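You operate a simulated robot arm through the tools that you are given. There is no shell and no other tool. Be economical: measure what you need, move in short steps, check, and stop when the job is done.

You run a simulated two-armed robot. Do the job below in one go: nothing can be reset, and whatever is moved stays where it is left.

TASK
Take the blue cloth from the top of the side table and lay it out flat on the packing table.

The check looks at the end state, three seconds after you hand in, the way a careful person would. Anything else that was tipped, shoved, dropped, spilled or broken makes it a failure. Flat cloth is picked up by pressing the open fingertips on it (5 to 10 N) and closing them slowly along it; thin cloth reads only 2 to 8 mm in the jaws.

THE ROBOT
Two 7-joint arms with two-finger parallel grippers on one trunk, on a base that drives. Base frame: it is fixed to the floor where the robot stands at the start and does not move with it; the origin is under the middle of the robot, x ahead of it, y to its left, z up. Readings come in m, rad, newtons and seconds.
The left shoulder is at the start at [0.07, 0.176, 1.145], the right one opposite. With the tool pointing down near the work surface each hand reaches from about 0.28 to 0.72 m from the robot's upright axis, wherever it stands, measured 20 degrees to its own side. Places, roughly: packing table [-1.5, -0.9, 0.8]. Payload 3.43 kg a hand.
The tool frame of a hand sits at the grasp point between the pads (the TCP): z along the fingers, y along the line on which they close. The tips reach 0.03 m beyond it. The gripper opens to 0.094 m. The fingers are 0.028 m wide and 0.01 m thick; the gripper's body (0.05 by 0.096 m) begins 0.055 m behind the TCP.
Orientation is that of the tool frame in the base frame, as [roll, pitch, yaw] about the fixed x, y, z axes, in that order (R = Rz(yaw) Ry(pitch) Rx(roll)). With the fingers straight down and closing along the base's y, the tool's x points along the base's -x, its y along +y and its z along -z.

THE INTERFACE
- The arms move only by the tool send_rows. It takes "left_series", "right_series" or both (then of equal length, played together; a hand with none holds still); each is a list of rows, each a list of 7 numbers: the opening, from 0 (shut) to 1 (fully open), then the shift along the base's x, y, z in m, then the turn, a rotation vector about the base's x, y, z in rad. In form: [[claw, dx, dy, dz, rx, ry, rz], ...]. A call has 1 to 10 rows; each row is the pose to reach, as a shift and turn from the pose commanded when the call began. A row lasts 0.2 s, in which the tool goes at most 0.05 m and 0.15 rad; a call with a longer step from one row to the next is refused whole, and so is a gripper value outside its range. A pose out of reach is approached as far as the arm can. The call stops where the force on the tool passes 40 N (or 10 N more than at its start, if that is more) or the arm is blocked; 0.2 s more then pass. The fingers move at their own pace (about 0.153 m/s each) and stop on an object; they squeeze with about 40 N. The grip force told is the motor's: it shows also when the fingers shut on nothing. Time passes only in rows, and 0.2 s behind the last, so rows that repeat a pose let the fingers close. The reply holds the time, the measured pose of the TCP, the force on the tool along the base axes, the opening and the grip force, in the units named above and with some noise, with the torque about the TCP (base axes, N m) and any sound that the robot's microphone picked up.
- Cameras (640 x 400 px; columns grow to the right, rows downward): "scene" is now at [0.1286, -0.0234, 1.4461]; the picture's right is [-0.28, -0.96, -0.00], its down [-0.69, 0.20, -0.69] and it looks along [0.67, -0.19, -0.72] (base axes); focal length 282 px, centre (320, 200). "left" rides on the left gripper at [0.076, -0.014, -0.102] in its tool frame; the picture's right is [0.18, 0.98, 0.00], its down [-0.75, 0.14, -0.64] and it looks along [-0.63, 0.12, 0.77] (tool axes); focal length 243 px, centre (320, 200). "right" rides on the right gripper at [0.076, 0.014, -0.103] in its tool frame; the picture's right is [-0.18, 0.98, 0.00], its down [-0.75, -0.14, -0.64] and it looks along [-0.63, -0.12, 0.77] (tool axes); focal length 243 px, centre (320, 200). There is no depth. A picture from a camera that has moved, and an enlarged one, comes with that camera's place and axes in the base frame and with its lens.
- get_image(camera): a new picture of that camera. It takes no simulated time.
- slide_trunk(by): slides the trunk up (or, below 0, down) by that many m; the arms and the scene camera ride with it, the base frame stays. It gives what a move gives, with no picture.
- base_move(legs): drives the robot by 1 to 6 legs, each [ahead, turn to the left] in m and rad, along the robot's own axes; the way and the turn of a leg run together, so that a leg with both is an arc; at most 1.5 m and 3.142 rad a leg. The arms and the cameras ride along, it lands a little off, and it stops where it bumps. It gives what a move gives.
- turn_head(pan, tilt): turns the head with the scene camera to pan (to the left, within 1.501 rad either way) and tilt (down, from -0.506 to 1.204), counted from straight ahead of the robot. It gives what a move gives.
- enlarge(camera, box): a new picture of the part [left, top, right, bottom] of that camera's present view, enlarged. It takes no simulated time.
- close_job(): hands the job in; it is judged then, once.

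Go step by step. Nothing tells you exact positions but the pictures and the camera data: compare them with the known pose of the tool, close in by small moves and look again before you grip or let go. The budget is 120 turns and 100 pictures, counting those below and the enlarged ones. Unless the task says otherwise, let go and move clear before handing in, and close with one line.

The tools are called after "Call:" by a JSON object that holds its "api" and its "payload". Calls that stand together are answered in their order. send_rows: Moves the arms, as the interface text tells. Its arguments: {"type":"object","properties":{"left_series":{"type":"array","items":{"type":"array","items":{"type":"number"}}},"right_series":{"type":"array","items":{"type":"array","items":{"type":"number"}}}},"required":[]} The other tools are called the same way: slide_trunk (by) slides the trunk up or down; base_move (legs) drives the base; turn_head (pan, tilt) turns the head that bears the scene camera; get_image (camera) takes a picture; enlarge (camera, box) takes an enlarged picture of a part of a camera's view; close_job () hands the job in.

At the start:

```text
time_s: 0.0
left_position: [0.5555, 0.0982, 1.0673]
left_orientation: [3.14, -0.001, -3.141]
left_contact_force: [0.6, 0.0, 0.4]
left_wrist_torque: [0.04, 0.01, -0.04]
left_grip_width: 0.094
left_finger_force: 0.0
right_position: [0.3878, -0.2441, 1.0988]
right_orientation: [3.14, 0.003, -3.14]
right_contact_force: [-0.2, -0.3, 0.8]
right_wrist_torque: [-0.01, -0.02, 0.01]
right_grip_width: 0.094
right_finger_force: 0.2
trunk travel left (down, up): [-0.725, 0.115]
robot x, y, heading: [-0.0042, -0.002, 0.004]
head pan, tilt: [-0.281, 0.805]
```

scene: 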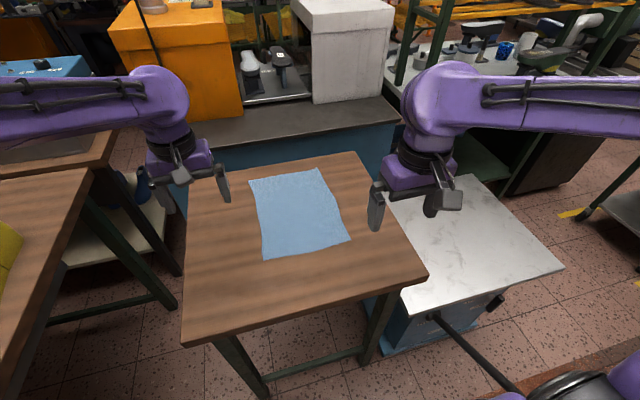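
right: 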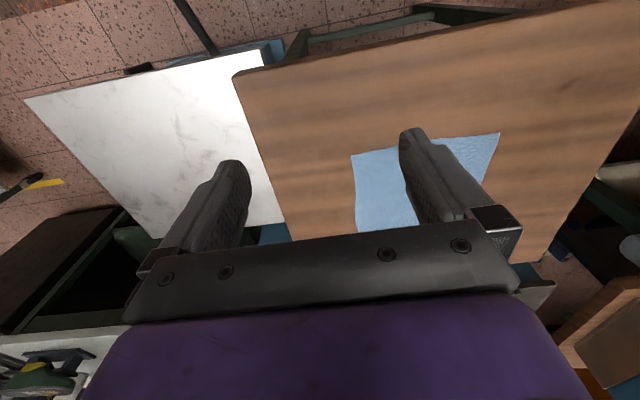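
left: 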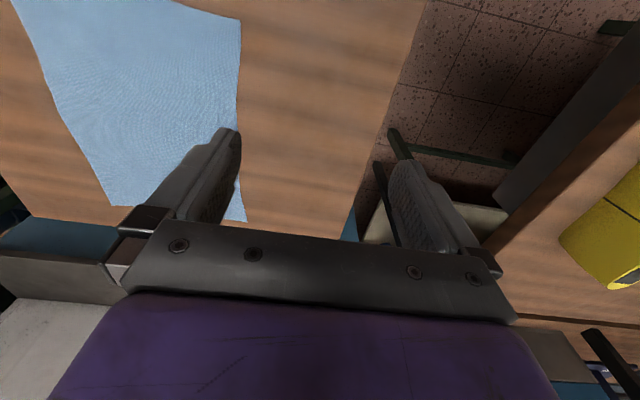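

The blue cloth lies flat on the wooden side table, at about x 0.55–0.875 and y −0.23 to 0.01. I'll bring each hand above one of the near corners and check before pressing.

Call:
{"api": "send_rows", "payload": {"left_series": [[0.4, 0.003, -0.02, -0.028, 0, 0, 0], [0.4, 0.0065, -0.04, -0.056, 0, 0, 0], [0.4, 0.01, -0.06, -0.084, 0, 0, 0], [0.4, 0.013, -0.08, -0.111, 0, 0, 0], [0.4, 0.016, -0.1, -0.14, 0, 0, 0], [0.4, 0.0195, -0.118, -0.167, 0, 0, 0], [0.4, 0.0195, -0.118, -0.167, 0, 0, 0]], "right_series": [[0.4, 0.031, 0.007, -0.033, 0, 0, 0], [0.4, 0.062, 0.015, -0.066, 0, 0, 0], [0.4, 0.093, 0.022, -0.1, 0, 0, 0], [0.4, 0.125, 0.029, -0.133, 0, 0, 0], [0.4, 0.156, 0.037, -0.166, 0, 0, 0], [0.4, 0.187, 0.044, -0.199, 0, 0, 0], [0.4, 0.187, 0.044, -0.199, 0, 0, 0]]}}

Call:
{"api": "get_image", "payload": {"camera": "left"}}

Call:
{"api": "get_image", "payload": {"camera": "right"}}

Call:
{"api": "get_image", "payload": {"camera": "scene"}}

```text
time_s: 1.6
left_position: [0.5761, -0.0225, 0.9005]
left_orientation: [3.141, 0.002, 3.14]
left_contact_force: [0.1, -0.4, -0.4]
left_wrist_torque: [0.0, -0.02, -0.01]
left_grip_width: 0.0374
left_finger_force: 0.0
right_position: [0.5752, -0.1966, 0.8999]
right_orientation: [3.141, 0.002, -3.14]
right_contact_force: [0.0, -0.5, 0.2]
right_wrist_torque: [-0.04, -0.02, 0.01]
right_grip_width: 0.0378
right_finger_force: 0.0
trunk travel left (down, up): [-0.725, 0.115]
robot x, y, heading: [-0.0008, 0.0007, -0.001]
head pan, tilt: [-0.281, 0.805]
```

```text
96 pictures are left
camera left: at [0.4997, -0.0356, 1.0027], right [-0.18, 0.98, 0.0], down [0.75, 0.14, 0.64], along [0.63, 0.12, -0.77], focal length 243 px, centre (320, 200)
```

left: 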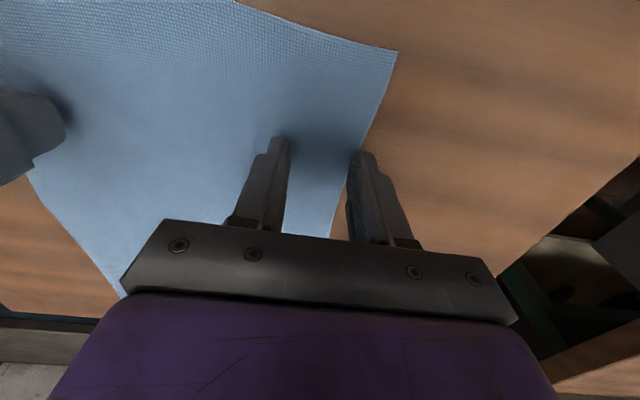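

```text
95 pictures are left
camera right: at [0.4976, -0.1826, 1.0022], right [0.18, 0.98, 0.0], down [0.75, -0.14, 0.64], along [0.63, -0.12, -0.77], focal length 243 px, centre (320, 200)
```

right: 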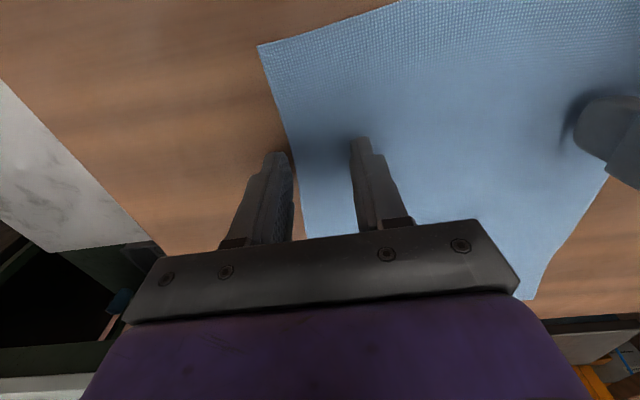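

```text
94 pictures are left
camera scene: at [0.1268, -0.0231, 1.4463], right [-0.28, -0.96, 0.0], down [-0.69, 0.2, -0.69], along [0.67, -0.19, -0.72], focal length 282 px, centre (320, 200)
```

scene: 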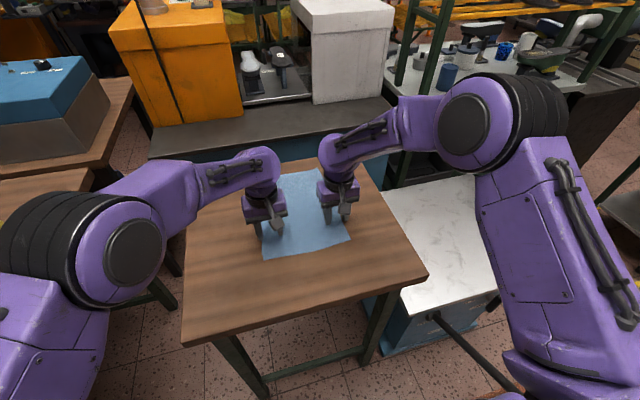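

Comparing the two views puts the side table top at about z 0.866, higher than I assumed. The near corners are then at about (0.514, 0.006) and (0.511, −0.21), so I'll shift the hands back and inward and lower gently until they touch.

Call:
{"api": "send_rows", "payload": {"left_series": [[0.35, -0.01, -0.003, 0.012, 0, 0, 0], [0.35, -0.036, -0.008, 0.012, 0, 0, 0], [0.35, -0.036, -0.008, 0.012, 0, 0, 0], [0.35, -0.036, -0.008, 0.005, 0, 0, 0], [0.35, -0.036, -0.008, 0.001, 0, 0, 0], [0.35, -0.036, -0.008, 0.001, 0, 0, 0]], "right_series": [[0.35, -0.01, 0.005, 0.012, 0, 0, 0], [0.35, -0.038, 0.014, 0.012, 0, 0, 0], [0.35, -0.038, 0.014, 0.012, 0, 0, 0], [0.35, -0.038, 0.014, 0.005, 0, 0, 0], [0.35, -0.038, 0.014, 0.001, 0, 0, 0], [0.35, -0.038, 0.014, 0.001, 0, 0, 0]]}}

Call:
{"api": "get_image", "payload": {"camera": "left"}}

Call:
{"api": "get_image", "payload": {"camera": "right"}}

```text
time_s: 3.0
left_position: [0.5435, -0.0276, 0.9043]
left_orientation: [-3.131, 0.001, -3.129]
left_contact_force: [0.3, -0.3, 0.9]
left_wrist_torque: [0.01, -0.02, -0.02]
left_grip_width: 0.0332
left_finger_force: 0.1
right_position: [0.537, -0.1859, 0.9015]
right_orientation: [3.14, -0.001, -3.141]
right_contact_force: [0.1, 0.2, 0.1]
right_wrist_torque: [0.0, -0.02, -0.02]
right_grip_width: 0.0329
right_finger_force: 0.0
trunk travel left (down, up): [-0.725, 0.115]
robot x, y, heading: [-0.0003, -0.0046, -0.001]
head pan, tilt: [-0.281, 0.805]
```

```text
93 pictures are left
camera left: at [0.4679, -0.0407, 1.0081], right [-0.2, 0.98, -0.01], down [0.75, 0.16, 0.64], along [0.63, 0.12, -0.77], focal length 243 px, centre (320, 200)
```

left: 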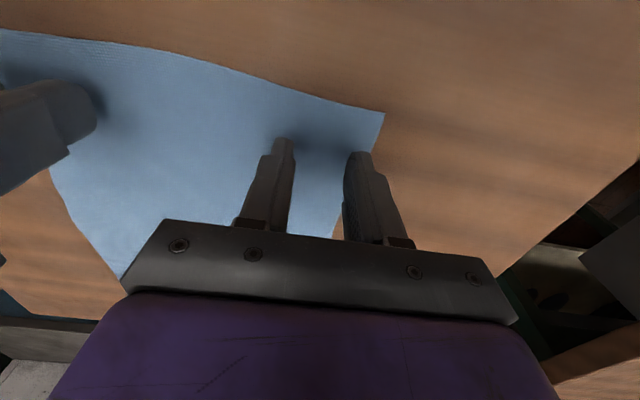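

```text
92 pictures are left
camera right: at [0.4607, -0.1715, 1.003], right [0.18, 0.98, 0.0], down [0.75, -0.14, 0.64], along [0.63, -0.12, -0.77], focal length 243 px, centre (320, 200)
```

right: 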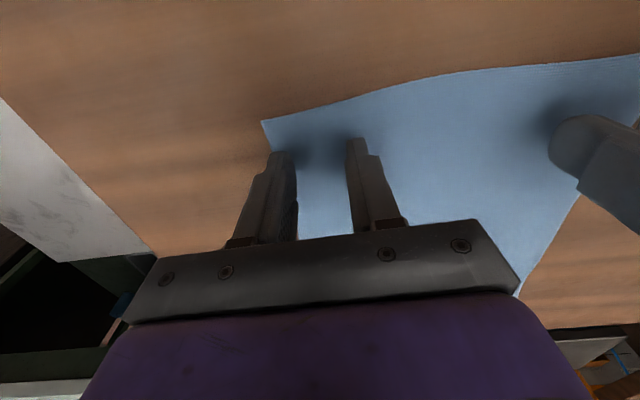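

The fingertips sit just inside the near corners, still 1–2 cm up. I'll keep lowering in small steps.

Call:
{"api": "send_rows", "payload": {"left_series": [[0.35, 0, -0.003, -0.004, 0, 0, 0], [0.35, 0, -0.003, -0.008, 0, 0, 0], [0.35, 0, -0.003, -0.012, 0, 0, 0], [0.35, 0, -0.003, -0.012, 0, 0, 0]], "right_series": [[0.35, 0, 0.003, -0.004, 0, 0, 0], [0.35, 0, 0.003, -0.008, 0, 0, 0], [0.35, 0, 0.003, -0.012, 0, 0, 0], [0.35, 0, 0.003, -0.012, 0, 0, 0]]}}

```text
time_s: 4.0
left_position: [0.5408, -0.0293, 0.8922]
left_orientation: [-3.136, 0.002, -3.132]
left_contact_force: [1.0, -0.4, 0.8]
left_wrist_torque: [-0.01, -0.01, 0.02]
left_grip_width: 0.0328
left_finger_force: 0.0
right_position: [0.5378, -0.1822, 0.8908]
right_orientation: [-3.141, 0.006, -3.14]
right_contact_force: [2.3, -1.0, 15.9]
right_wrist_torque: [-0.35, 0.06, 0.05]
right_grip_width: 0.0329
right_finger_force: 0.1
trunk travel left (down, up): [-0.725, 0.115]
robot x, y, heading: [-0.0016, -0.0, 0.001]
head pan, tilt: [-0.281, 0.805]
```

The right hand touches at z ≈ 0.891 with a little too much force. I'll ease it up and bring the left one down.

Call:
{"api": "send_rows", "payload": {"left_series": [[0.35, 0, 0, -0.001, 0, 0, 0], [0.35, 0, 0, -0.002, 0, 0, 0], [0.35, 0, 0, -0.002, 0, 0, 0]], "right_series": [[0.35, 0, 0, 0.0005, 0, 0, 0], [0.35, 0, 0, 0.0007, 0, 0, 0], [0.35, 0, 0, 0.0007, 0, 0, 0]]}}

```text
time_s: 4.8
left_position: [0.5405, -0.029, 0.891]
left_orientation: [-3.136, 0.006, -3.132]
left_contact_force: [2.9, -1.2, 19.7]
left_wrist_torque: [0.42, 0.0, -0.13]
left_grip_width: 0.0323
left_finger_force: 0.0
right_position: [0.5363, -0.1825, 0.8918]
right_orientation: [3.14, 0.003, -3.141]
right_contact_force: [3.5, 0.8, 13.1]
right_wrist_torque: [-0.24, -0.02, 0.07]
right_grip_width: 0.0327
right_finger_force: 0.1
trunk travel left (down, up): [-0.725, 0.115]
robot x, y, heading: [-0.0009, -0.0005, -0.002]
head pan, tilt: [-0.281, 0.805]
```

Both hands are in contact, a bit heavily. I'll ease up to roughly 8–10 N and close slowly.

Call:
{"api": "send_rows", "payload": {"left_series": [[0.35, 0, 0, 0.0009, 0, 0, 0], [0.35, 0, 0, 0.0009, 0, 0, 0], [0.3, 0, 0, 0.0009, 0, 0, 0], [0.25, 0, 0, 0.0009, 0, 0, 0], [0.2, 0, 0, 0.0009, 0, 0, 0], [0.15, 0, 0, 0.0009, 0, 0, 0], [0.1, 0, 0, 0.0009, 0, 0, 0], [0.05, 0, 0, 0.0009, 0, 0, 0], [0, 0, 0, 0.0009, 0, 0, 0], [0, 0, 0, 0.0009, 0, 0, 0]], "right_series": [[0.35, 0, 0, 0.001, 0, 0, 0], [0.35, 0, 0, 0.001, 0, 0, 0], [0.3, 0, 0, 0.001, 0, 0, 0], [0.25, 0, 0, 0.001, 0, 0, 0], [0.2, 0, 0, 0.001, 0, 0, 0], [0.15, 0, 0, 0.001, 0, 0, 0], [0.1, 0, 0, 0.001, 0, 0, 0], [0.05, 0, 0, 0.001, 0, 0, 0], [0, 0, 0, 0.001, 0, 0, 0], [0, 0, 0, 0.001, 0, 0, 0]]}}

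Call:
{"api": "get_image", "payload": {"camera": "left"}}

Call:
{"api": "get_image", "payload": {"camera": "right"}}

```text
time_s: 7.0
left_position: [0.5398, -0.0287, 0.8919]
left_orientation: [-3.136, 0.001, -3.134]
left_contact_force: [-1.0, 0.2, 12.8]
left_wrist_torque: [0.09, 0.12, 0.06]
left_grip_width: 0.0017
left_finger_force: 36.4
right_position: [0.5361, -0.1815, 0.8908]
right_orientation: [3.139, 0.004, -3.14]
right_contact_force: [-1.6, 0.3, 0.0]
right_wrist_torque: [0.0, 0.0, 0.02]
right_grip_width: 0.0
right_finger_force: 33.2
trunk travel left (down, up): [-0.725, 0.115]
robot x, y, heading: [-0.0036, 0.0009, -0.002]
head pan, tilt: [-0.281, 0.805]
```

```text
91 pictures are left
camera left: at [0.4643, -0.0427, 0.9942], right [-0.19, 0.98, -0.01], down [0.75, 0.15, 0.64], along [0.63, 0.12, -0.77], focal length 243 px, centre (320, 200)
```

left: 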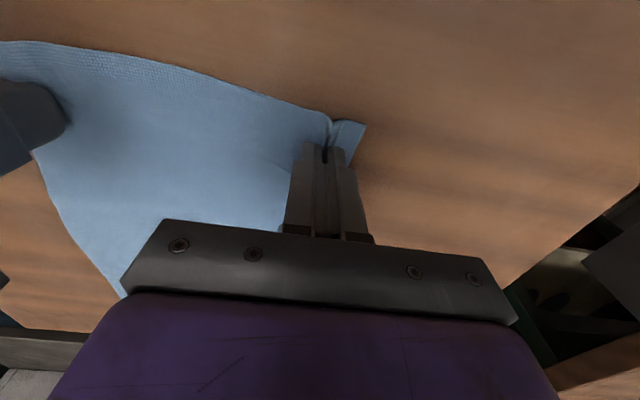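

```text
90 pictures are left
camera right: at [0.4584, -0.1684, 0.9943], right [0.18, 0.98, 0.0], down [0.75, -0.14, 0.64], along [0.63, -0.12, -0.77], focal length 243 px, centre (320, 200)
```

right: 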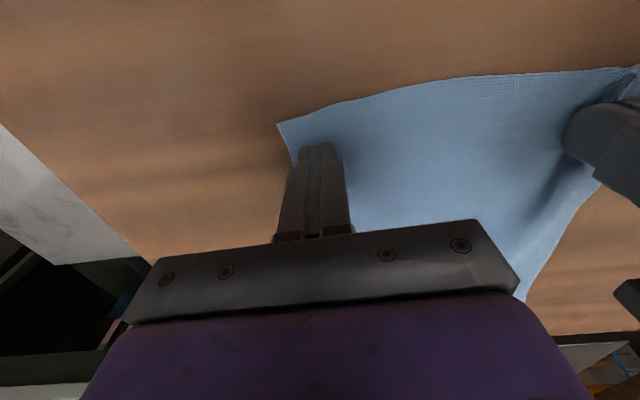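

The left hand has pinched its corner, but the right one slipped and shut on nothing. I'll retry the right a little further inside the cloth with a firmer press.

Call:
{"api": "send_rows", "payload": {"right_series": [[0.0, 0, 0, 0.008, 0, 0, 0], [0.4, 0, 0.01, 0.008, 0, 0, 0], [0.4, 0, 0.01, 0.008, 0, 0, 0], [0.4, 0, 0.01, 0.004, 0, 0, 0], [0.4, 0, 0.01, 0.001, 0, 0, 0], [0.4, 0, 0.01, -0.001, 0, 0, 0], [0.4, 0, 0.01, -0.001, 0, 0, 0]]}}

Call:
{"api": "get_image", "payload": {"camera": "right"}}

```text
time_s: 8.6
left_position: [0.5403, -0.029, 0.8917]
left_orientation: [-3.137, 0.001, -3.134]
left_contact_force: [0.9, -0.9, 4.4]
left_wrist_torque: [0.05, -0.04, 0.03]
left_grip_width: 0.0014
left_finger_force: 36.6
right_position: [0.536, -0.1724, 0.8903]
right_orientation: [-3.141, 0.005, -3.139]
right_contact_force: [-1.8, 0.1, 14.3]
right_wrist_torque: [-0.28, 0.14, -0.02]
right_grip_width: 0.0376
right_finger_force: 0.0
trunk travel left (down, up): [-0.725, 0.115]
robot x, y, heading: [0.0019, -0.0002, -0.0]
head pan, tilt: [-0.281, 0.805]
```

```text
89 pictures are left
camera right: at [0.4581, -0.1583, 0.9935], right [0.18, 0.98, 0.0], down [0.75, -0.14, 0.65], along [0.64, -0.12, -0.76], focal length 243 px, centre (320, 200)
```

right: 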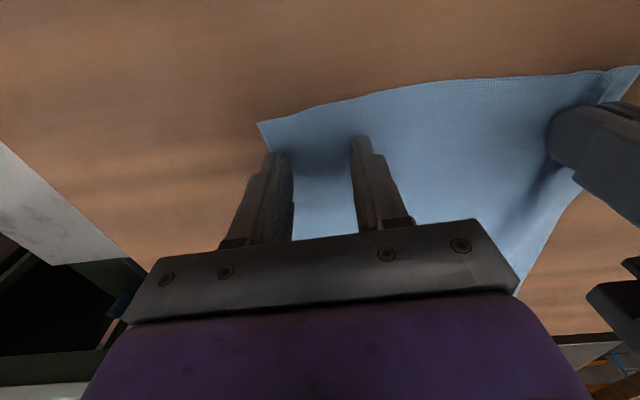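

The right fingers are back on the cloth at about 14 N. I'll close slowly, holding the pressure a little under that.

Call:
{"api": "send_rows", "payload": {"right_series": [[0.37, 0, 0, 0.0006, 0, 0, 0], [0.34, 0, 0, 0.0006, 0, 0, 0], [0.3, 0, 0, 0.0006, 0, 0, 0], [0.26, 0, 0, 0.0005, 0, 0, 0], [0.22, 0, 0, 0.0004, 0, 0, 0], [0.18, 0, 0, 0.0003, 0, 0, 0], [0.14, 0, 0, 0.0002, 0, 0, 0], [0.1, 0, 0, 0.0001, 0, 0, 0], [0.06, 0, 0, 0, 0, 0, 0], [0.03, 0, 0, 0, 0, 0, 0]]}}

Call:
{"api": "get_image", "payload": {"camera": "right"}}

```text
time_s: 10.8
left_position: [0.5407, -0.0297, 0.8908]
left_orientation: [-3.134, 0.002, -3.132]
left_contact_force: [0.3, -3.6, 3.6]
left_wrist_torque: [-0.09, -0.01, -0.02]
left_grip_width: 0.0018
left_finger_force: 36.8
right_position: [0.5361, -0.1718, 0.891]
right_orientation: [3.139, 0.002, -3.14]
right_contact_force: [0.2, 5.0, 14.9]
right_wrist_torque: [-0.1, 0.04, 0.02]
right_grip_width: 0.0044
right_finger_force: 1.5
trunk travel left (down, up): [-0.725, 0.115]
robot x, y, heading: [0.0001, 0.0008, 0.001]
head pan, tilt: [-0.281, 0.805]
```

```text
88 pictures are left
camera right: at [0.4584, -0.158, 0.9936], right [0.18, 0.98, 0.0], down [0.75, -0.14, 0.64], along [0.63, -0.12, -0.76], focal length 243 px, centre (320, 200)
```

right: 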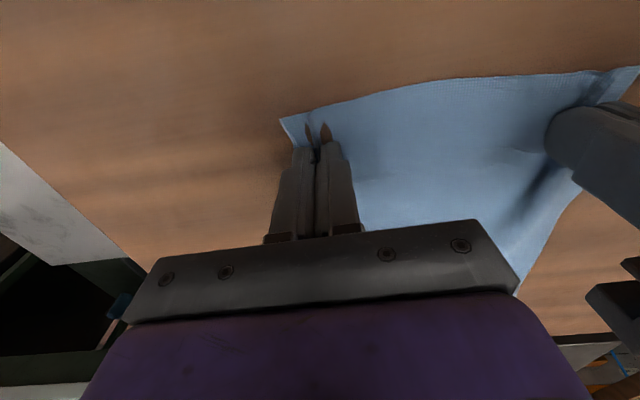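

A fold is showing between the right fingers. I'll close fully and then lift both hands a little.

Call:
{"api": "send_rows", "payload": {"right_series": [[0, 0, 0, 0, 0, 0, 0], [0, 0, 0, 0, 0, 0, 0], [0, 0, 0, 0, 0, 0, 0]]}}

Call:
{"api": "send_rows", "payload": {"left_series": [[0, 0, 0, 0.01, 0, 0, 0], [0, 0, 0, 0.02, 0, 0, 0], [0, 0, 0, 0.035, 0, 0, 0], [0, 0, 0, 0.05, 0, 0, 0], [0, 0, 0, 0.05, 0, 0, 0]], "right_series": [[0, 0, 0, 0.01, 0, 0, 0], [0, 0, 0, 0.02, 0, 0, 0], [0, 0, 0, 0.035, 0, 0, 0], [0, 0, 0, 0.05, 0, 0, 0], [0, 0, 0, 0.05, 0, 0, 0]]}}

Call:
{"api": "get_image", "payload": {"camera": "right"}}

Call:
{"api": "get_image", "payload": {"camera": "left"}}

```text
time_s: 11.6
left_position: [0.5399, -0.029, 0.8918]
left_orientation: [-3.133, 0.001, -3.133]
left_contact_force: [-0.5, -7.7, 2.4]
left_wrist_torque: [-0.23, -0.01, -0.01]
left_grip_width: 0.0018
left_finger_force: 36.7
right_position: [0.5352, -0.1722, 0.8912]
right_orientation: [3.14, 0.003, -3.14]
right_contact_force: [0.2, 6.1, 18.0]
right_wrist_torque: [0.08, 0.0, 0.04]
right_grip_width: 0.0018
right_finger_force: 36.1
trunk travel left (down, up): [-0.725, 0.115]
robot x, y, heading: [0.0012, -0.0028, -0.003]
head pan, tilt: [-0.281, 0.805]
```

```text
time_s: 12.8
left_position: [0.541, -0.0275, 0.9356]
left_orientation: [-3.13, -0.011, -3.131]
left_contact_force: [-0.1, -10.8, -1.1]
left_wrist_torque: [-0.35, 0.0, 0.0]
left_grip_width: 0.0017
left_finger_force: 36.8
right_position: [0.5383, -0.1709, 0.941]
right_orientation: [3.14, 0.0, -3.139]
right_contact_force: [0.2, 10.9, -0.1]
right_wrist_torque: [0.32, 0.02, 0.02]
right_grip_width: 0.0017
right_finger_force: 36.4
trunk travel left (down, up): [-0.725, 0.115]
robot x, y, heading: [-0.0037, -0.0001, 0.002]
head pan, tilt: [-0.281, 0.805]
```

```text
87 pictures are left
camera right: at [0.4608, -0.158, 1.043], right [0.18, 0.98, 0.0], down [0.75, -0.14, 0.64], along [0.63, -0.12, -0.77], focal length 243 px, centre (320, 200)
```

right: 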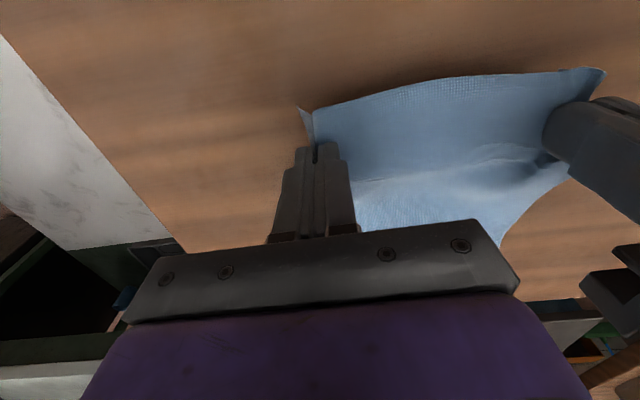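

```text
86 pictures are left
camera left: at [0.4671, -0.0409, 1.0395], right [-0.2, 0.98, -0.01], down [0.76, 0.16, 0.63], along [0.62, 0.12, -0.77], focal length 243 px, centre (320, 200)
```

left: 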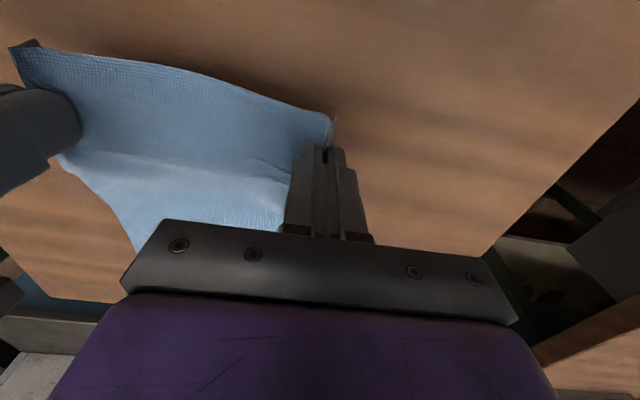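

Both corners are held and the cloth is a bit taut between the hands. I'll slacken it slightly and lift.

Call:
{"api": "send_rows", "payload": {"left_series": [[0, 0, -0.003, 0.0, 0, 0, 0], [0, -0.005, -0.004, 0.03, 0, 0, 0], [0, -0.01, -0.004, 0.06, 0, 0, 0], [0, -0.015, -0.004, 0.09, 0, 0, 0], [0, -0.02, -0.004, 0.12, 0, 0, 0], [0, -0.025, -0.004, 0.15, 0, 0, 0], [0, -0.03, -0.004, 0.18, 0, 0, 0], [0, -0.035, -0.004, 0.21, 0, 0, 0], [0, -0.04, -0.004, 0.24, 0, 0, 0], [0, -0.045, -0.004, 0.27, 0, 0, 0]], "right_series": [[0, 0, 0.003, 0.0, 0, 0, 0], [0, -0.005, 0.004, 0.03, 0, 0, 0], [0, -0.01, 0.004, 0.06, 0, 0, 0], [0, -0.015, 0.004, 0.09, 0, 0, 0], [0, -0.02, 0.004, 0.12, 0, 0, 0], [0, -0.025, 0.004, 0.15, 0, 0, 0], [0, -0.03, 0.004, 0.18, 0, 0, 0], [0, -0.035, 0.004, 0.21, 0, 0, 0], [0, -0.04, 0.004, 0.24, 0, 0, 0], [0, -0.045, 0.004, 0.27, 0, 0, 0]]}}

Call:
{"api": "get_image", "payload": {"camera": "scene"}}

Call:
{"api": "get_image", "payload": {"camera": "right"}}

```text
time_s: 15.0
left_position: [0.4943, -0.0366, 1.2104]
left_orientation: [3.141, 0.001, 3.14]
left_contact_force: [0.6, 0.1, -0.3]
left_wrist_torque: [0.0, 0.0, -0.01]
left_grip_width: 0.0018
left_finger_force: 36.5
right_position: [0.491, -0.1688, 1.2109]
right_orientation: [3.141, 0.001, -3.14]
right_contact_force: [-0.6, -0.6, -0.9]
right_wrist_torque: [-0.01, -0.02, -0.02]
right_grip_width: 0.0014
right_finger_force: 36.6
trunk travel left (down, up): [-0.725, 0.115]
robot x, y, heading: [-0.0017, 0.0008, 0.001]
head pan, tilt: [-0.281, 0.805]
```

```text
85 pictures are left
camera scene: at [0.1273, -0.0235, 1.4461], right [-0.28, -0.96, 0.0], down [-0.69, 0.2, -0.69], along [0.67, -0.19, -0.72], focal length 282 px, centre (320, 200)
```

scene: 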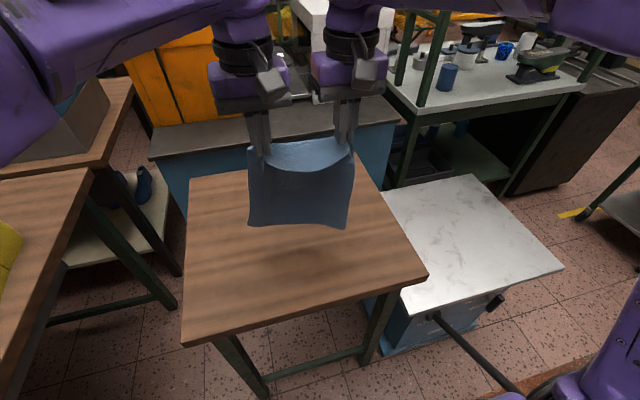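

```text
84 pictures are left
camera right: at [0.4136, -0.1547, 1.3129], right [0.18, 0.98, 0.0], down [0.75, -0.14, 0.64], along [0.63, -0.12, -0.77], focal length 243 px, centre (320, 200)
```

right: 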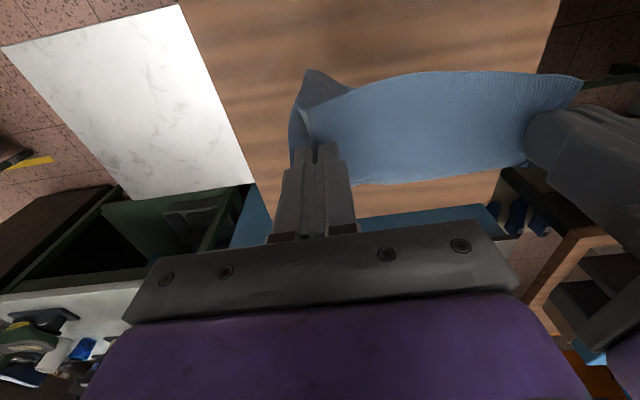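

The cloth hangs cleanly from both hands. I'll raise the trunk, bring the hands in, and look around before driving.

Call:
{"api": "send_rows", "payload": {"left_series": [[0, -0.02, 0.025, 0.0, 0, 0, 0], [0, -0.04, 0.05, 0.0, 0, 0, 0], [0, -0.06, 0.075, 0.0, 0, 0, 0], [0, -0.08, 0.1, 0.0, 0, 0, 0], [0, -0.08, 0.1, 0.0, 0, 0, 0]], "right_series": [[0, -0.02, 0.025, 0.0, 0, 0, 0], [0, -0.04, 0.05, 0.0, 0, 0, 0], [0, -0.06, 0.075, 0.0, 0, 0, 0], [0, -0.08, 0.1, 0.0, 0, 0, 0], [0, -0.08, 0.1, 0.0, 0, 0, 0]]}}

Call:
{"api": "slide_trunk", "payload": {"by": 0.1}}

Call:
{"api": "turn_head", "payload": {"pan": -1.5, "tilt": 0.5}}

Call:
{"api": "get_image", "payload": {"camera": "scene"}}

Call:
{"api": "turn_head", "payload": {"pan": 1.5, "tilt": 0.5}}

Call:
{"api": "get_image", "payload": {"camera": "scene"}}

```text
time_s: 16.2
left_position: [0.4134, 0.0612, 1.2087]
left_orientation: [3.141, 0.0, -3.141]
left_contact_force: [-0.1, -0.1, 0.1]
left_wrist_torque: [0.04, -0.02, 0.03]
left_grip_width: 0.0016
left_finger_force: 36.5
right_position: [0.4131, -0.0715, 1.2077]
right_orientation: [3.141, 0.0, -3.139]
right_contact_force: [0.2, -0.3, -0.6]
right_wrist_torque: [0.01, 0.0, -0.03]
right_grip_width: 0.0016
right_finger_force: 36.7
trunk travel left (down, up): [-0.725, 0.115]
robot x, y, heading: [0.0012, 0.0022, 0.002]
head pan, tilt: [-0.281, 0.805]
```

```text
time_s: 17.5
left_position: [0.413, 0.0623, 1.3091]
left_orientation: [-3.141, 0.001, 3.141]
left_contact_force: [0.0, 0.5, 0.3]
left_wrist_torque: [0.03, 0.0, 0.05]
left_grip_width: 0.0017
left_finger_force: 37.2
right_position: [0.4132, -0.0684, 1.3078]
right_orientation: [3.141, -0.002, -3.14]
right_contact_force: [0.6, -0.7, -0.7]
right_wrist_torque: [0.0, -0.03, -0.01]
right_grip_width: 0.0015
right_finger_force: 36.5
trunk travel left (down, up): [-0.825, 0.015]
robot x, y, heading: [0.0036, -0.001, 0.0]
head pan, tilt: [-0.281, 0.805]
```

```text
time_s: 18.9
left_position: [0.413, 0.0635, 1.3089]
left_orientation: [3.141, 0.0, -3.141]
left_contact_force: [0.5, -0.3, -0.4]
left_wrist_torque: [0.01, -0.03, 0.0]
left_grip_width: 0.0019
left_finger_force: 36.8
right_position: [0.4146, -0.0682, 1.3092]
right_orientation: [-3.14, 0.001, -3.14]
right_contact_force: [-0.2, 0.1, -0.3]
right_wrist_torque: [-0.04, -0.01, 0.01]
right_grip_width: 0.0017
right_finger_force: 36.2
trunk travel left (down, up): [-0.825, 0.015]
robot x, y, heading: [0.0035, -0.0029, -0.001]
head pan, tilt: [-1.499, 0.499]
```

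```text
83 pictures are left
camera scene: at [0.058, -0.0917, 1.5725], right [-1.0, -0.07, 0.0], down [-0.03, 0.48, -0.88], along [0.06, -0.88, -0.48], focal length 282 px, centre (320, 200)
```

scene: 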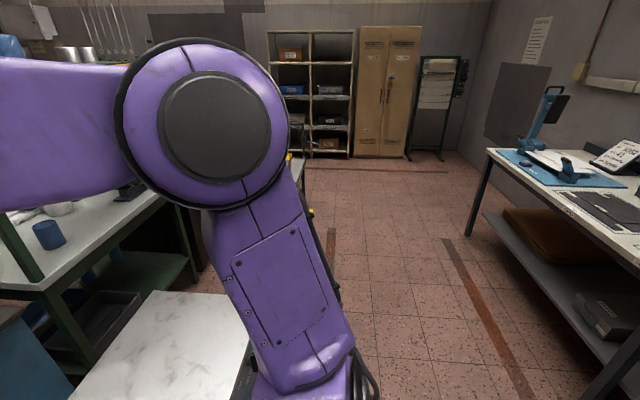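

```text
time_s: 21.5
left_position: [0.4126, 0.0629, 1.3075]
left_orientation: [3.141, -0.001, -3.141]
left_contact_force: [-0.7, 0.3, -0.5]
left_wrist_torque: [0.01, -0.01, 0.0]
left_grip_width: 0.002
left_finger_force: 36.9
right_position: [0.4149, -0.068, 1.3089]
right_orientation: [-3.142, 0.003, -3.14]
right_contact_force: [0.2, 1.0, -0.7]
right_wrist_torque: [-0.01, 0.02, 0.02]
right_grip_width: 0.0019
right_finger_force: 36.8
trunk travel left (down, up): [-0.825, 0.015]
robot x, y, heading: [0.001, 0.0036, 0.003]
head pan, tilt: [1.499, 0.499]
```

```text
82 pictures are left
camera scene: at [0.0579, 0.0898, 1.5725], right [1.0, -0.07, 0.0], down [-0.03, -0.48, -0.88], along [0.06, 0.88, -0.48], focal length 282 px, centre (320, 200)
```

scene: 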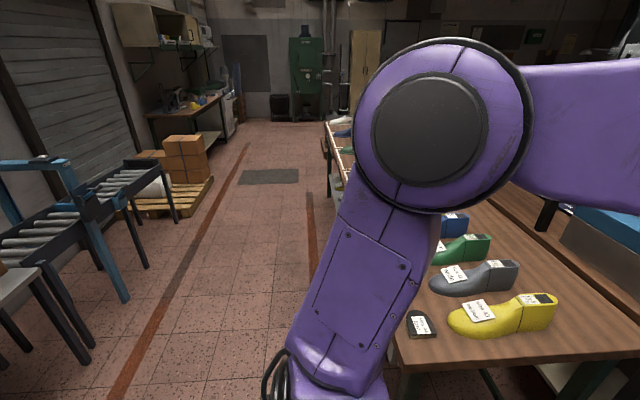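

I'm standing in an aisle: the packing table's front edge runs along x ≈ −1.18, with some items at its far end. I'll back off the side table, turn right a quarter turn, and look at the packing table.

Call:
{"api": "base_move", "payload": {"legs": [[-0.25, 0], [0, -1.57]]}}

Call:
{"api": "turn_head", "payload": {"pan": -1.2, "tilt": 0.5}}

Call:
{"api": "get_image", "payload": {"camera": "scene"}}

Call:
{"api": "turn_head", "payload": {"pan": 0, "tilt": 0.6}}

Call:
{"api": "get_image", "payload": {"camera": "scene"}}

```text
time_s: 27.2
left_position: [-0.1818, -0.414, 1.3092]
left_orientation: [3.14, -0.002, 1.577]
left_contact_force: [-0.5, -0.2, -0.5]
left_wrist_torque: [0.02, -0.03, 0.03]
left_grip_width: 0.0016
left_finger_force: 37.1
right_position: [-0.3133, -0.4139, 1.3081]
right_orientation: [3.141, 0.002, 1.579]
right_contact_force: [0.0, 0.8, -0.7]
right_wrist_torque: [0.02, -0.03, 0.0]
right_grip_width: 0.0017
right_finger_force: 36.4
trunk travel left (down, up): [-0.825, 0.015]
robot x, y, heading: [-0.2459, 0.0005, -1.565]
head pan, tilt: [1.499, 0.499]
```

```text
time_s: 29.6
left_position: [-0.1823, -0.4139, 1.308]
left_orientation: [-3.14, 0.0, 1.576]
left_contact_force: [0.3, 0.8, -0.5]
left_wrist_torque: [-0.02, -0.02, 0.06]
left_grip_width: 0.0022
left_finger_force: 36.4
right_position: [-0.3136, -0.4157, 1.3078]
right_orientation: [-3.141, 0.001, 1.579]
right_contact_force: [0.4, -0.8, -0.5]
right_wrist_torque: [-0.03, 0.02, 0.07]
right_grip_width: 0.0019
right_finger_force: 36.7
trunk travel left (down, up): [-0.825, 0.015]
robot x, y, heading: [-0.2482, -0.0006, -1.563]
head pan, tilt: [-1.201, 0.499]
```

```text
81 pictures are left
camera scene: at [-0.3322, -0.0847, 1.5725], right [-0.37, 0.93, 0.0], down [0.45, 0.18, -0.88], along [-0.82, -0.32, -0.48], focal length 282 px, centre (320, 200)
```

scene: 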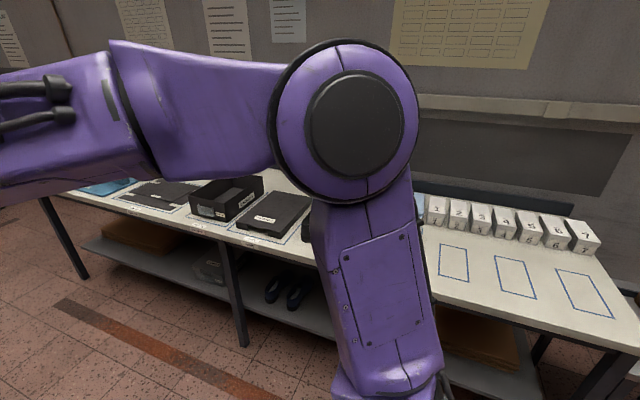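

```text
time_s: 31.0
left_position: [-0.1817, -0.4138, 1.3091]
left_orientation: [3.14, 0.001, 1.578]
left_contact_force: [0.1, -0.4, 0.3]
left_wrist_torque: [-0.01, 0.02, 0.05]
left_grip_width: 0.0015
left_finger_force: 36.2
right_position: [-0.3122, -0.4145, 1.3085]
right_orientation: [-3.141, 0.001, 1.58]
right_contact_force: [-0.6, 0.5, -1.5]
right_wrist_torque: [0.04, 0.0, 0.04]
right_grip_width: 0.0018
right_finger_force: 36.5
trunk travel left (down, up): [-0.825, 0.015]
robot x, y, heading: [-0.2497, -0.0022, -1.563]
head pan, tilt: [0.0, 0.6]
```

```text
80 pictures are left
camera scene: at [-0.2471, -0.1395, 1.5634], right [-1.0, -0.01, 0.0], down [0.0, 0.56, -0.83], along [0.0, -0.83, -0.56], focal length 282 px, centre (320, 200)
```

scene: 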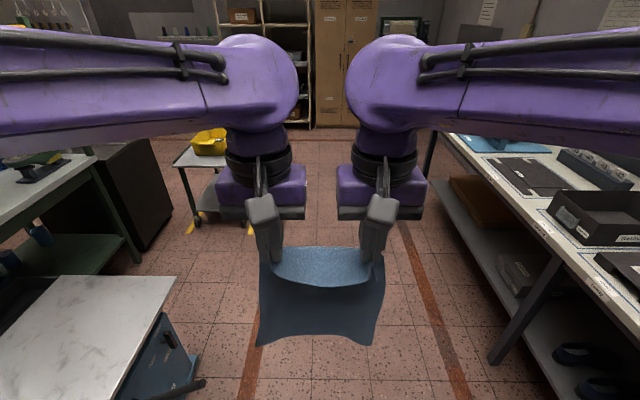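

The packing table carries several items (trays, boxes, a mat). I'll turn to face it and find the free area.

Call:
{"api": "base_move", "payload": {"legs": [[0.5, 0], [0, -1.57]]}}

Call:
{"api": "get_image", "payload": {"camera": "scene"}}

```text
time_s: 37.7
left_position: [-0.6576, -0.5736, 1.31]
left_orientation: [3.141, 0.001, 0.022]
left_contact_force: [-0.1, -0.2, -0.2]
left_wrist_torque: [-0.01, 0.01, 0.02]
left_grip_width: 0.0021
left_finger_force: 36.9
right_position: [-0.6599, -0.4413, 1.3091]
right_orientation: [-3.14, 0.0, 0.023]
right_contact_force: [-0.7, 0.9, -0.6]
right_wrist_torque: [0.01, 0.01, 0.02]
right_grip_width: 0.0018
right_finger_force: 35.7
trunk travel left (down, up): [-0.825, 0.015]
robot x, y, heading: [-0.2452, -0.5014, -3.114]
head pan, tilt: [0.0, 0.6]
```

```text
79 pictures are left
camera scene: at [-0.3836, -0.5031, 1.5634], right [-0.02, 1.0, 0.0], down [0.56, 0.01, -0.83], along [-0.82, -0.02, -0.57], focal length 282 px, centre (320, 200)
```

scene: 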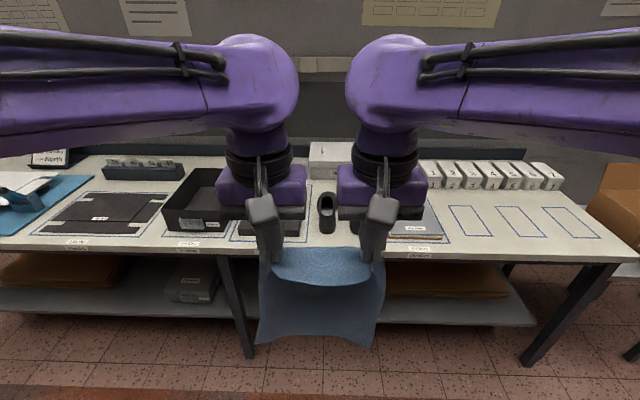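

The free area is the right end of the packing table with the empty outlines: x about −1.13 to −1.55, y about 0.0 to 0.62. I'll drive over in front of it and face it.

Call:
{"api": "base_move", "payload": {"legs": [[0, -1.6], [0.8, 0], [0, 1.571]]}}

Call:
{"api": "turn_head", "payload": {"pan": 0, "tilt": 0.7}}

Call:
{"api": "get_image", "payload": {"camera": "scene"}}

```text
time_s: 49.6
left_position: [-0.6847, 0.2256, 1.3091]
left_orientation: [-3.141, 0.001, 0.044]
left_contact_force: [-0.5, 0.0, 0.1]
left_wrist_torque: [0.02, 0.02, -0.05]
left_grip_width: 0.0019
left_finger_force: 36.4
right_position: [-0.6882, 0.3559, 1.3083]
right_orientation: [3.14, -0.001, 0.044]
right_contact_force: [0.3, -0.2, -0.3]
right_wrist_torque: [0.01, 0.0, -0.01]
right_grip_width: 0.002
right_finger_force: 36.5
trunk travel left (down, up): [-0.825, 0.015]
robot x, y, heading: [-0.2705, 0.3092, -3.097]
head pan, tilt: [0.0, 0.6]
```

```text
time_s: 50.3
left_position: [-0.6835, 0.2248, 1.3095]
left_orientation: [-3.141, 0.0, 0.043]
left_contact_force: [0.2, 0.0, 0.4]
left_wrist_torque: [-0.01, 0.0, -0.04]
left_grip_width: 0.0018
left_finger_force: 36.5
right_position: [-0.6891, 0.3562, 1.3085]
right_orientation: [3.141, 0.003, 0.043]
right_contact_force: [-0.3, -0.1, 0.4]
right_wrist_torque: [0.03, -0.03, 0.0]
right_grip_width: 0.0019
right_finger_force: 36.4
trunk travel left (down, up): [-0.825, 0.015]
robot x, y, heading: [-0.273, 0.3086, -3.102]
head pan, tilt: [0.0, 0.7]
```

```text
78 pictures are left
camera scene: at [-0.4071, 0.3003, 1.5548], right [-0.04, 1.0, 0.0], down [0.64, 0.03, -0.77], along [-0.76, -0.03, -0.64], focal length 282 px, centre (320, 200)
```

scene: 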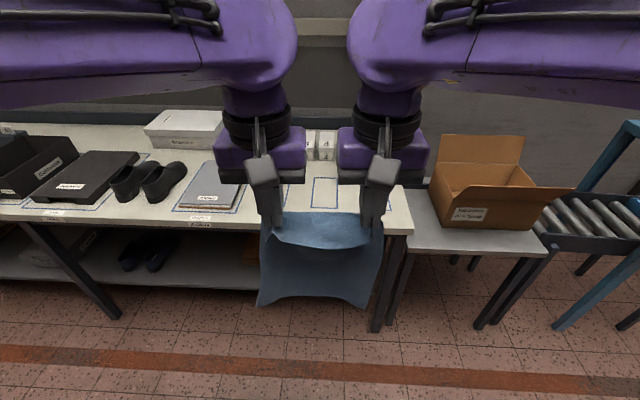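

The open end of the table is straight ahead, with the table's right end at y ≈ 0.61. I'll look down at my own base to see how close I may drive.

Call:
{"api": "turn_head", "payload": {"pan": 0.5, "tilt": 1.2}}

Call:
{"api": "get_image", "payload": {"camera": "scene"}}

```text
time_s: 51.2
left_position: [-0.6846, 0.2251, 1.3089]
left_orientation: [3.141, 0.001, 0.044]
left_contact_force: [0.2, 0.6, -0.4]
left_wrist_torque: [-0.02, -0.01, -0.01]
left_grip_width: 0.002
left_finger_force: 36.5
right_position: [-0.6886, 0.3571, 1.3098]
right_orientation: [-3.141, 0.001, 0.045]
right_contact_force: [-0.1, -0.8, 0.0]
right_wrist_torque: [-0.03, -0.01, -0.04]
right_grip_width: 0.0018
right_finger_force: 36.4
trunk travel left (down, up): [-0.825, 0.015]
robot x, y, heading: [-0.2718, 0.3058, -3.1]
head pan, tilt: [0.499, 1.201]
```

```text
77 pictures are left
camera scene: at [-0.3702, 0.2752, 1.5188], right [-0.52, 0.86, 0.0], down [0.8, 0.48, -0.36], along [-0.31, -0.19, -0.93], focal length 282 px, centre (320, 200)
```

scene: 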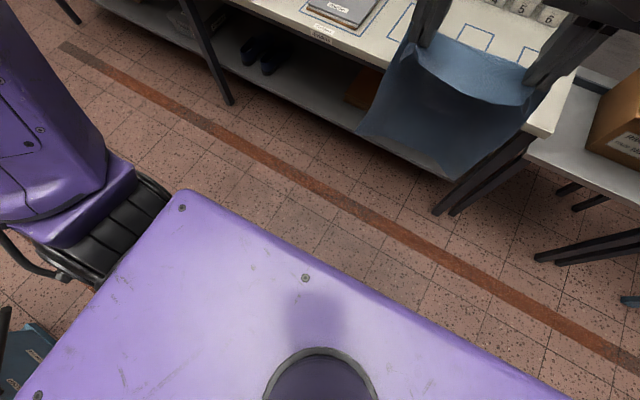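

My base front extends less than about 0.24 m, so I can come to 0.36 m from the table edge. I'll straighten the heading and drive in.

Call:
{"api": "base_move", "payload": {"legs": [[0, -0.042], [0.47, 0]]}}

Call:
{"api": "turn_head", "payload": {"pan": 0, "tilt": 0.9}}

Call:
{"api": "get_image", "payload": {"camera": "scene"}}

Call:
{"api": "get_image", "payload": {"camera": "right"}}

```text
time_s: 54.5
left_position: [-1.1602, 0.2414, 1.3088]
left_orientation: [-3.141, 0.003, -0.001]
left_contact_force: [-0.2, 0.0, -0.6]
left_wrist_torque: [-0.03, -0.01, 0.0]
left_grip_width: 0.0018
left_finger_force: 36.4
right_position: [-1.1584, 0.3734, 1.3091]
right_orientation: [-3.142, 0.001, 0.004]
right_contact_force: [0.4, 0.3, -0.3]
right_wrist_torque: [0.01, -0.02, -0.02]
right_grip_width: 0.0018
right_finger_force: 36.6
trunk travel left (down, up): [-0.825, 0.015]
robot x, y, heading: [-0.7494, 0.3063, -3.143]
head pan, tilt: [0.499, 1.201]
```

```text
time_s: 55.4
left_position: [-1.1618, 0.2407, 1.3098]
left_orientation: [-3.141, 0.002, 0.002]
left_contact_force: [-0.6, 0.0, 0.1]
left_wrist_torque: [-0.02, -0.01, -0.03]
left_grip_width: 0.002
left_finger_force: 36.5
right_position: [-1.1614, 0.3732, 1.3072]
right_orientation: [3.141, 0.0, 0.004]
right_contact_force: [-0.7, 0.7, -0.2]
right_wrist_torque: [0.04, 0.01, 0.0]
right_grip_width: 0.0017
right_finger_force: 36.7
trunk travel left (down, up): [-0.825, 0.015]
robot x, y, heading: [-0.7482, 0.3056, -3.14]
head pan, tilt: [0.0, 0.901]
```

```text
76 pictures are left
camera scene: at [-0.8725, 0.3053, 1.5385], right [0.0, 1.0, 0.0], down [0.78, 0.0, -0.62], along [-0.62, 0.0, -0.78], focal length 282 px, centre (320, 200)
```

scene: 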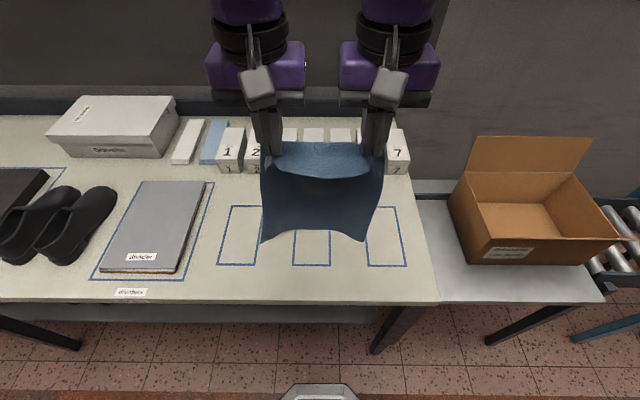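

```text
75 pictures are left
camera right: at [-1.0858, 0.3592, 1.4113], right [-0.18, -0.98, 0.0], down [-0.75, 0.14, 0.64], along [-0.63, 0.12, -0.77], focal length 243 px, centre (320, 200)
```

right: 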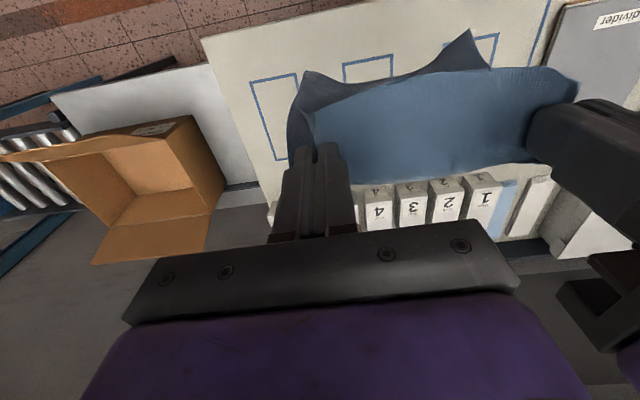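

The spot in front of numbered boxes is clear: the table edge is at x ≈ −1.12 and the boxes start at x ≈ −1.57. I'll extend the hands forward over the table to about x −1.44.

Call:
{"api": "send_rows", "payload": {"left_series": [[0, -0.035, -0.003, 0, 0, 0, 0], [0, -0.07, -0.003, 0, 0, 0, 0], [0, -0.105, -0.003, -0.01, 0, 0, 0], [0, -0.14, -0.003, -0.02, 0, 0, 0], [0, -0.175, -0.003, -0.04, 0, 0, 0], [0, -0.21, -0.003, -0.06, 0, 0, 0], [0, -0.245, -0.003, -0.08, 0, 0, 0], [0, -0.28, -0.003, -0.1, 0, 0, 0], [0, -0.28, -0.003, -0.12, 0, 0, 0], [0, -0.28, -0.003, -0.12, 0, 0, 0]], "right_series": [[0, -0.035, 0.003, 0, 0, 0, 0], [0, -0.07, 0.003, 0, 0, 0, 0], [0, -0.105, 0.003, -0.01, 0, 0, 0], [0, -0.14, 0.003, -0.02, 0, 0, 0], [0, -0.175, 0.003, -0.04, 0, 0, 0], [0, -0.21, 0.003, -0.06, 0, 0, 0], [0, -0.245, 0.003, -0.08, 0, 0, 0], [0, -0.28, 0.003, -0.1, 0, 0, 0], [0, -0.28, 0.003, -0.12, 0, 0, 0], [0, -0.28, 0.003, -0.12, 0, 0, 0]]}}

Call:
{"api": "get_image", "payload": {"camera": "scene"}}

Call:
{"api": "get_image", "payload": {"camera": "left"}}

```text
time_s: 57.2
left_position: [-1.3974, 0.2345, 1.2201]
left_orientation: [-3.113, 0.002, -0.009]
left_contact_force: [-1.4, 20.3, -0.6]
left_wrist_torque: [0.62, 0.02, 0.06]
left_grip_width: 0.0019
left_finger_force: 36.6
left hand out of reach, approached as far as the arm can: row 7, 8
right_position: [-1.4005, 0.3831, 1.2172]
right_orientation: [3.112, -0.001, 0.012]
right_contact_force: [1.6, -20.6, 1.2]
right_wrist_torque: [-0.62, -0.01, 0.08]
right_grip_width: 0.0019
right_finger_force: 36.7
right hand out of reach, approached as far as the arm can: row 7, 8
trunk travel left (down, up): [-0.825, 0.015]
robot x, y, heading: [-0.7515, 0.3034, -3.135]
head pan, tilt: [0.0, 0.901]
stopped in row 8 (left hand): the force on the tool passed its limit (the readings are from after the stop); the commanded pose is now the measured one
```

```text
74 pictures are left
camera scene: at [-0.8719, 0.3058, 1.5387], right [0.0, 1.0, 0.0], down [0.78, 0.0, -0.62], along [-0.62, 0.0, -0.78], focal length 282 px, centre (320, 200)
```

scene: 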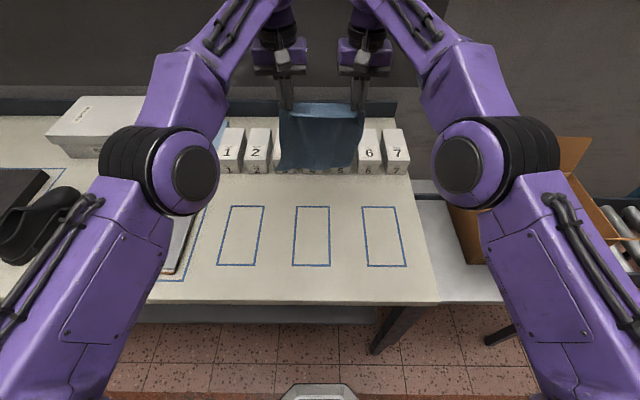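

```text
73 pictures are left
camera left: at [-1.3212, 0.2469, 1.3231], right [0.18, -0.98, -0.03], down [-0.75, -0.15, 0.64], along [-0.63, -0.09, -0.77], focal length 243 px, centre (320, 200)
```

left: 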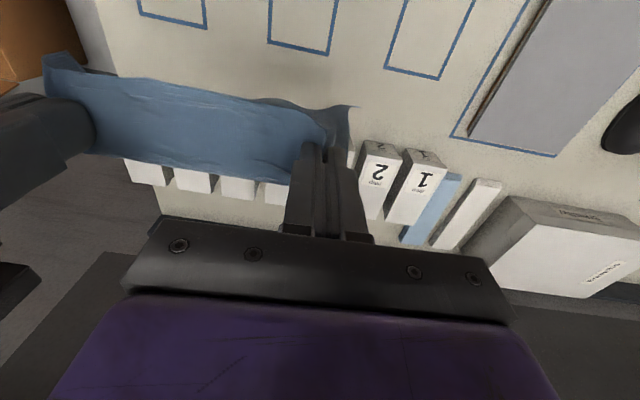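

The arms reach their limit near x −1.40 and the cloth is pulled tight sideways. I'll relax the tension, then creep the base 6 cm closer.

Call:
{"api": "send_rows", "payload": {"left_series": [[0, 0.005, 0.006, 0, 0, 0, 0], [0, 0.01, 0.006, 0, 0, 0, 0], [0, 0.01, 0.006, 0, 0, 0, 0]], "right_series": [[0, 0.005, -0.006, 0, 0, 0, 0], [0, 0.01, -0.006, 0, 0, 0, 0], [0, 0.01, -0.006, 0, 0, 0, 0]]}}

Call:
{"api": "base_move", "payload": {"legs": [[0.06, 0]]}}

Call:
{"api": "send_rows", "payload": {"left_series": [[0, 0, 0, -0.02, 0, 0, 0], [0, 0, 0, -0.04, 0, 0, 0], [0, 0, 0, -0.06, 0, 0, 0], [0, 0, 0, -0.08, 0, 0, 0], [0, 0, 0, -0.08, 0, 0, 0]], "right_series": [[0, 0, 0, -0.02, 0, 0, 0], [0, 0, 0, -0.04, 0, 0, 0], [0, 0, 0, -0.06, 0, 0, 0], [0, 0, 0, -0.08, 0, 0, 0], [0, 0, 0, -0.08, 0, 0, 0]]}}

Call:
{"api": "get_image", "payload": {"camera": "scene"}}

Call:
{"api": "get_image", "payload": {"camera": "left"}}

```text
time_s: 58.0
left_position: [-1.3893, 0.2368, 1.2185]
left_orientation: [-3.12, 0.001, -0.006]
left_contact_force: [-0.2, 7.7, -0.1]
left_wrist_torque: [0.23, 0.03, 0.01]
left_grip_width: 0.0022
left_finger_force: 36.8
right_position: [-1.3901, 0.3813, 1.2151]
right_orientation: [3.121, -0.003, 0.009]
right_contact_force: [0.8, -8.1, 0.5]
right_wrist_torque: [-0.24, -0.04, 0.07]
right_grip_width: 0.0017
right_finger_force: 36.0
trunk travel left (down, up): [-0.825, 0.015]
robot x, y, heading: [-0.7485, 0.3043, -3.137]
head pan, tilt: [0.0, 0.901]
```

```text
time_s: 58.9
left_position: [-1.4461, 0.2381, 1.2258]
left_orientation: [-3.12, 0.009, -0.005]
left_contact_force: [0.1, 3.3, 0.6]
left_wrist_torque: [0.11, 0.02, 0.0]
left_grip_width: 0.0018
left_finger_force: 37.0
right_position: [-1.4451, 0.3806, 1.224]
right_orientation: [3.123, 0.006, 0.008]
right_contact_force: [0.9, -1.6, 1.1]
right_wrist_torque: [-0.15, -0.03, 0.02]
right_grip_width: 0.0019
right_finger_force: 36.8
trunk travel left (down, up): [-0.825, 0.015]
robot x, y, heading: [-0.8105, 0.3087, -3.138]
head pan, tilt: [0.0, 0.901]
```

```text
time_s: 60.1
left_position: [-1.4447, 0.2386, 1.1448]
left_orientation: [-3.12, 0.008, -0.007]
left_contact_force: [0.5, 4.0, -0.5]
left_wrist_torque: [0.07, -0.02, -0.02]
left_grip_width: 0.0019
left_finger_force: 36.9
right_position: [-1.4454, 0.3806, 1.1432]
right_orientation: [3.119, 0.006, 0.008]
right_contact_force: [-0.8, -3.2, 0.1]
right_wrist_torque: [-0.06, 0.01, 0.0]
right_grip_width: 0.0017
right_finger_force: 36.7
trunk travel left (down, up): [-0.825, 0.015]
robot x, y, heading: [-0.814, 0.3079, -3.141]
head pan, tilt: [0.0, 0.901]
```

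```text
72 pictures are left
camera scene: at [-0.9348, 0.3055, 1.5384], right [0.0, 1.0, 0.0], down [0.78, 0.0, -0.62], along [-0.62, 0.0, -0.78], focal length 282 px, centre (320, 200)
```

scene: 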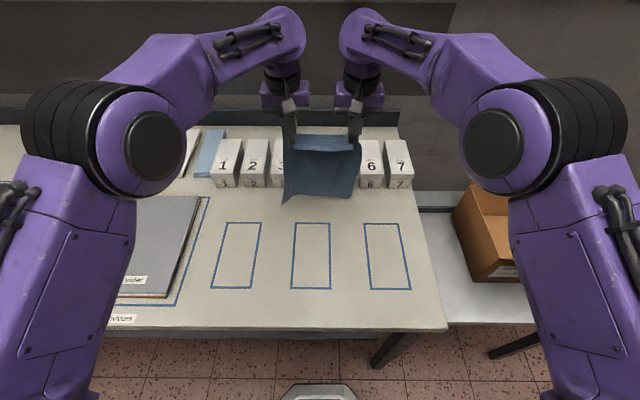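

```text
71 pictures are left
camera left: at [-1.3675, 0.2511, 1.2484], right [0.18, -0.98, -0.02], down [-0.75, -0.15, 0.65], along [-0.64, -0.1, -0.76], focal length 243 px, centre (320, 200)
```

left: 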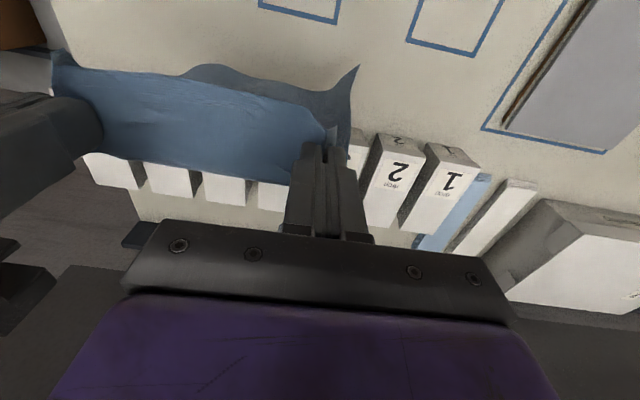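

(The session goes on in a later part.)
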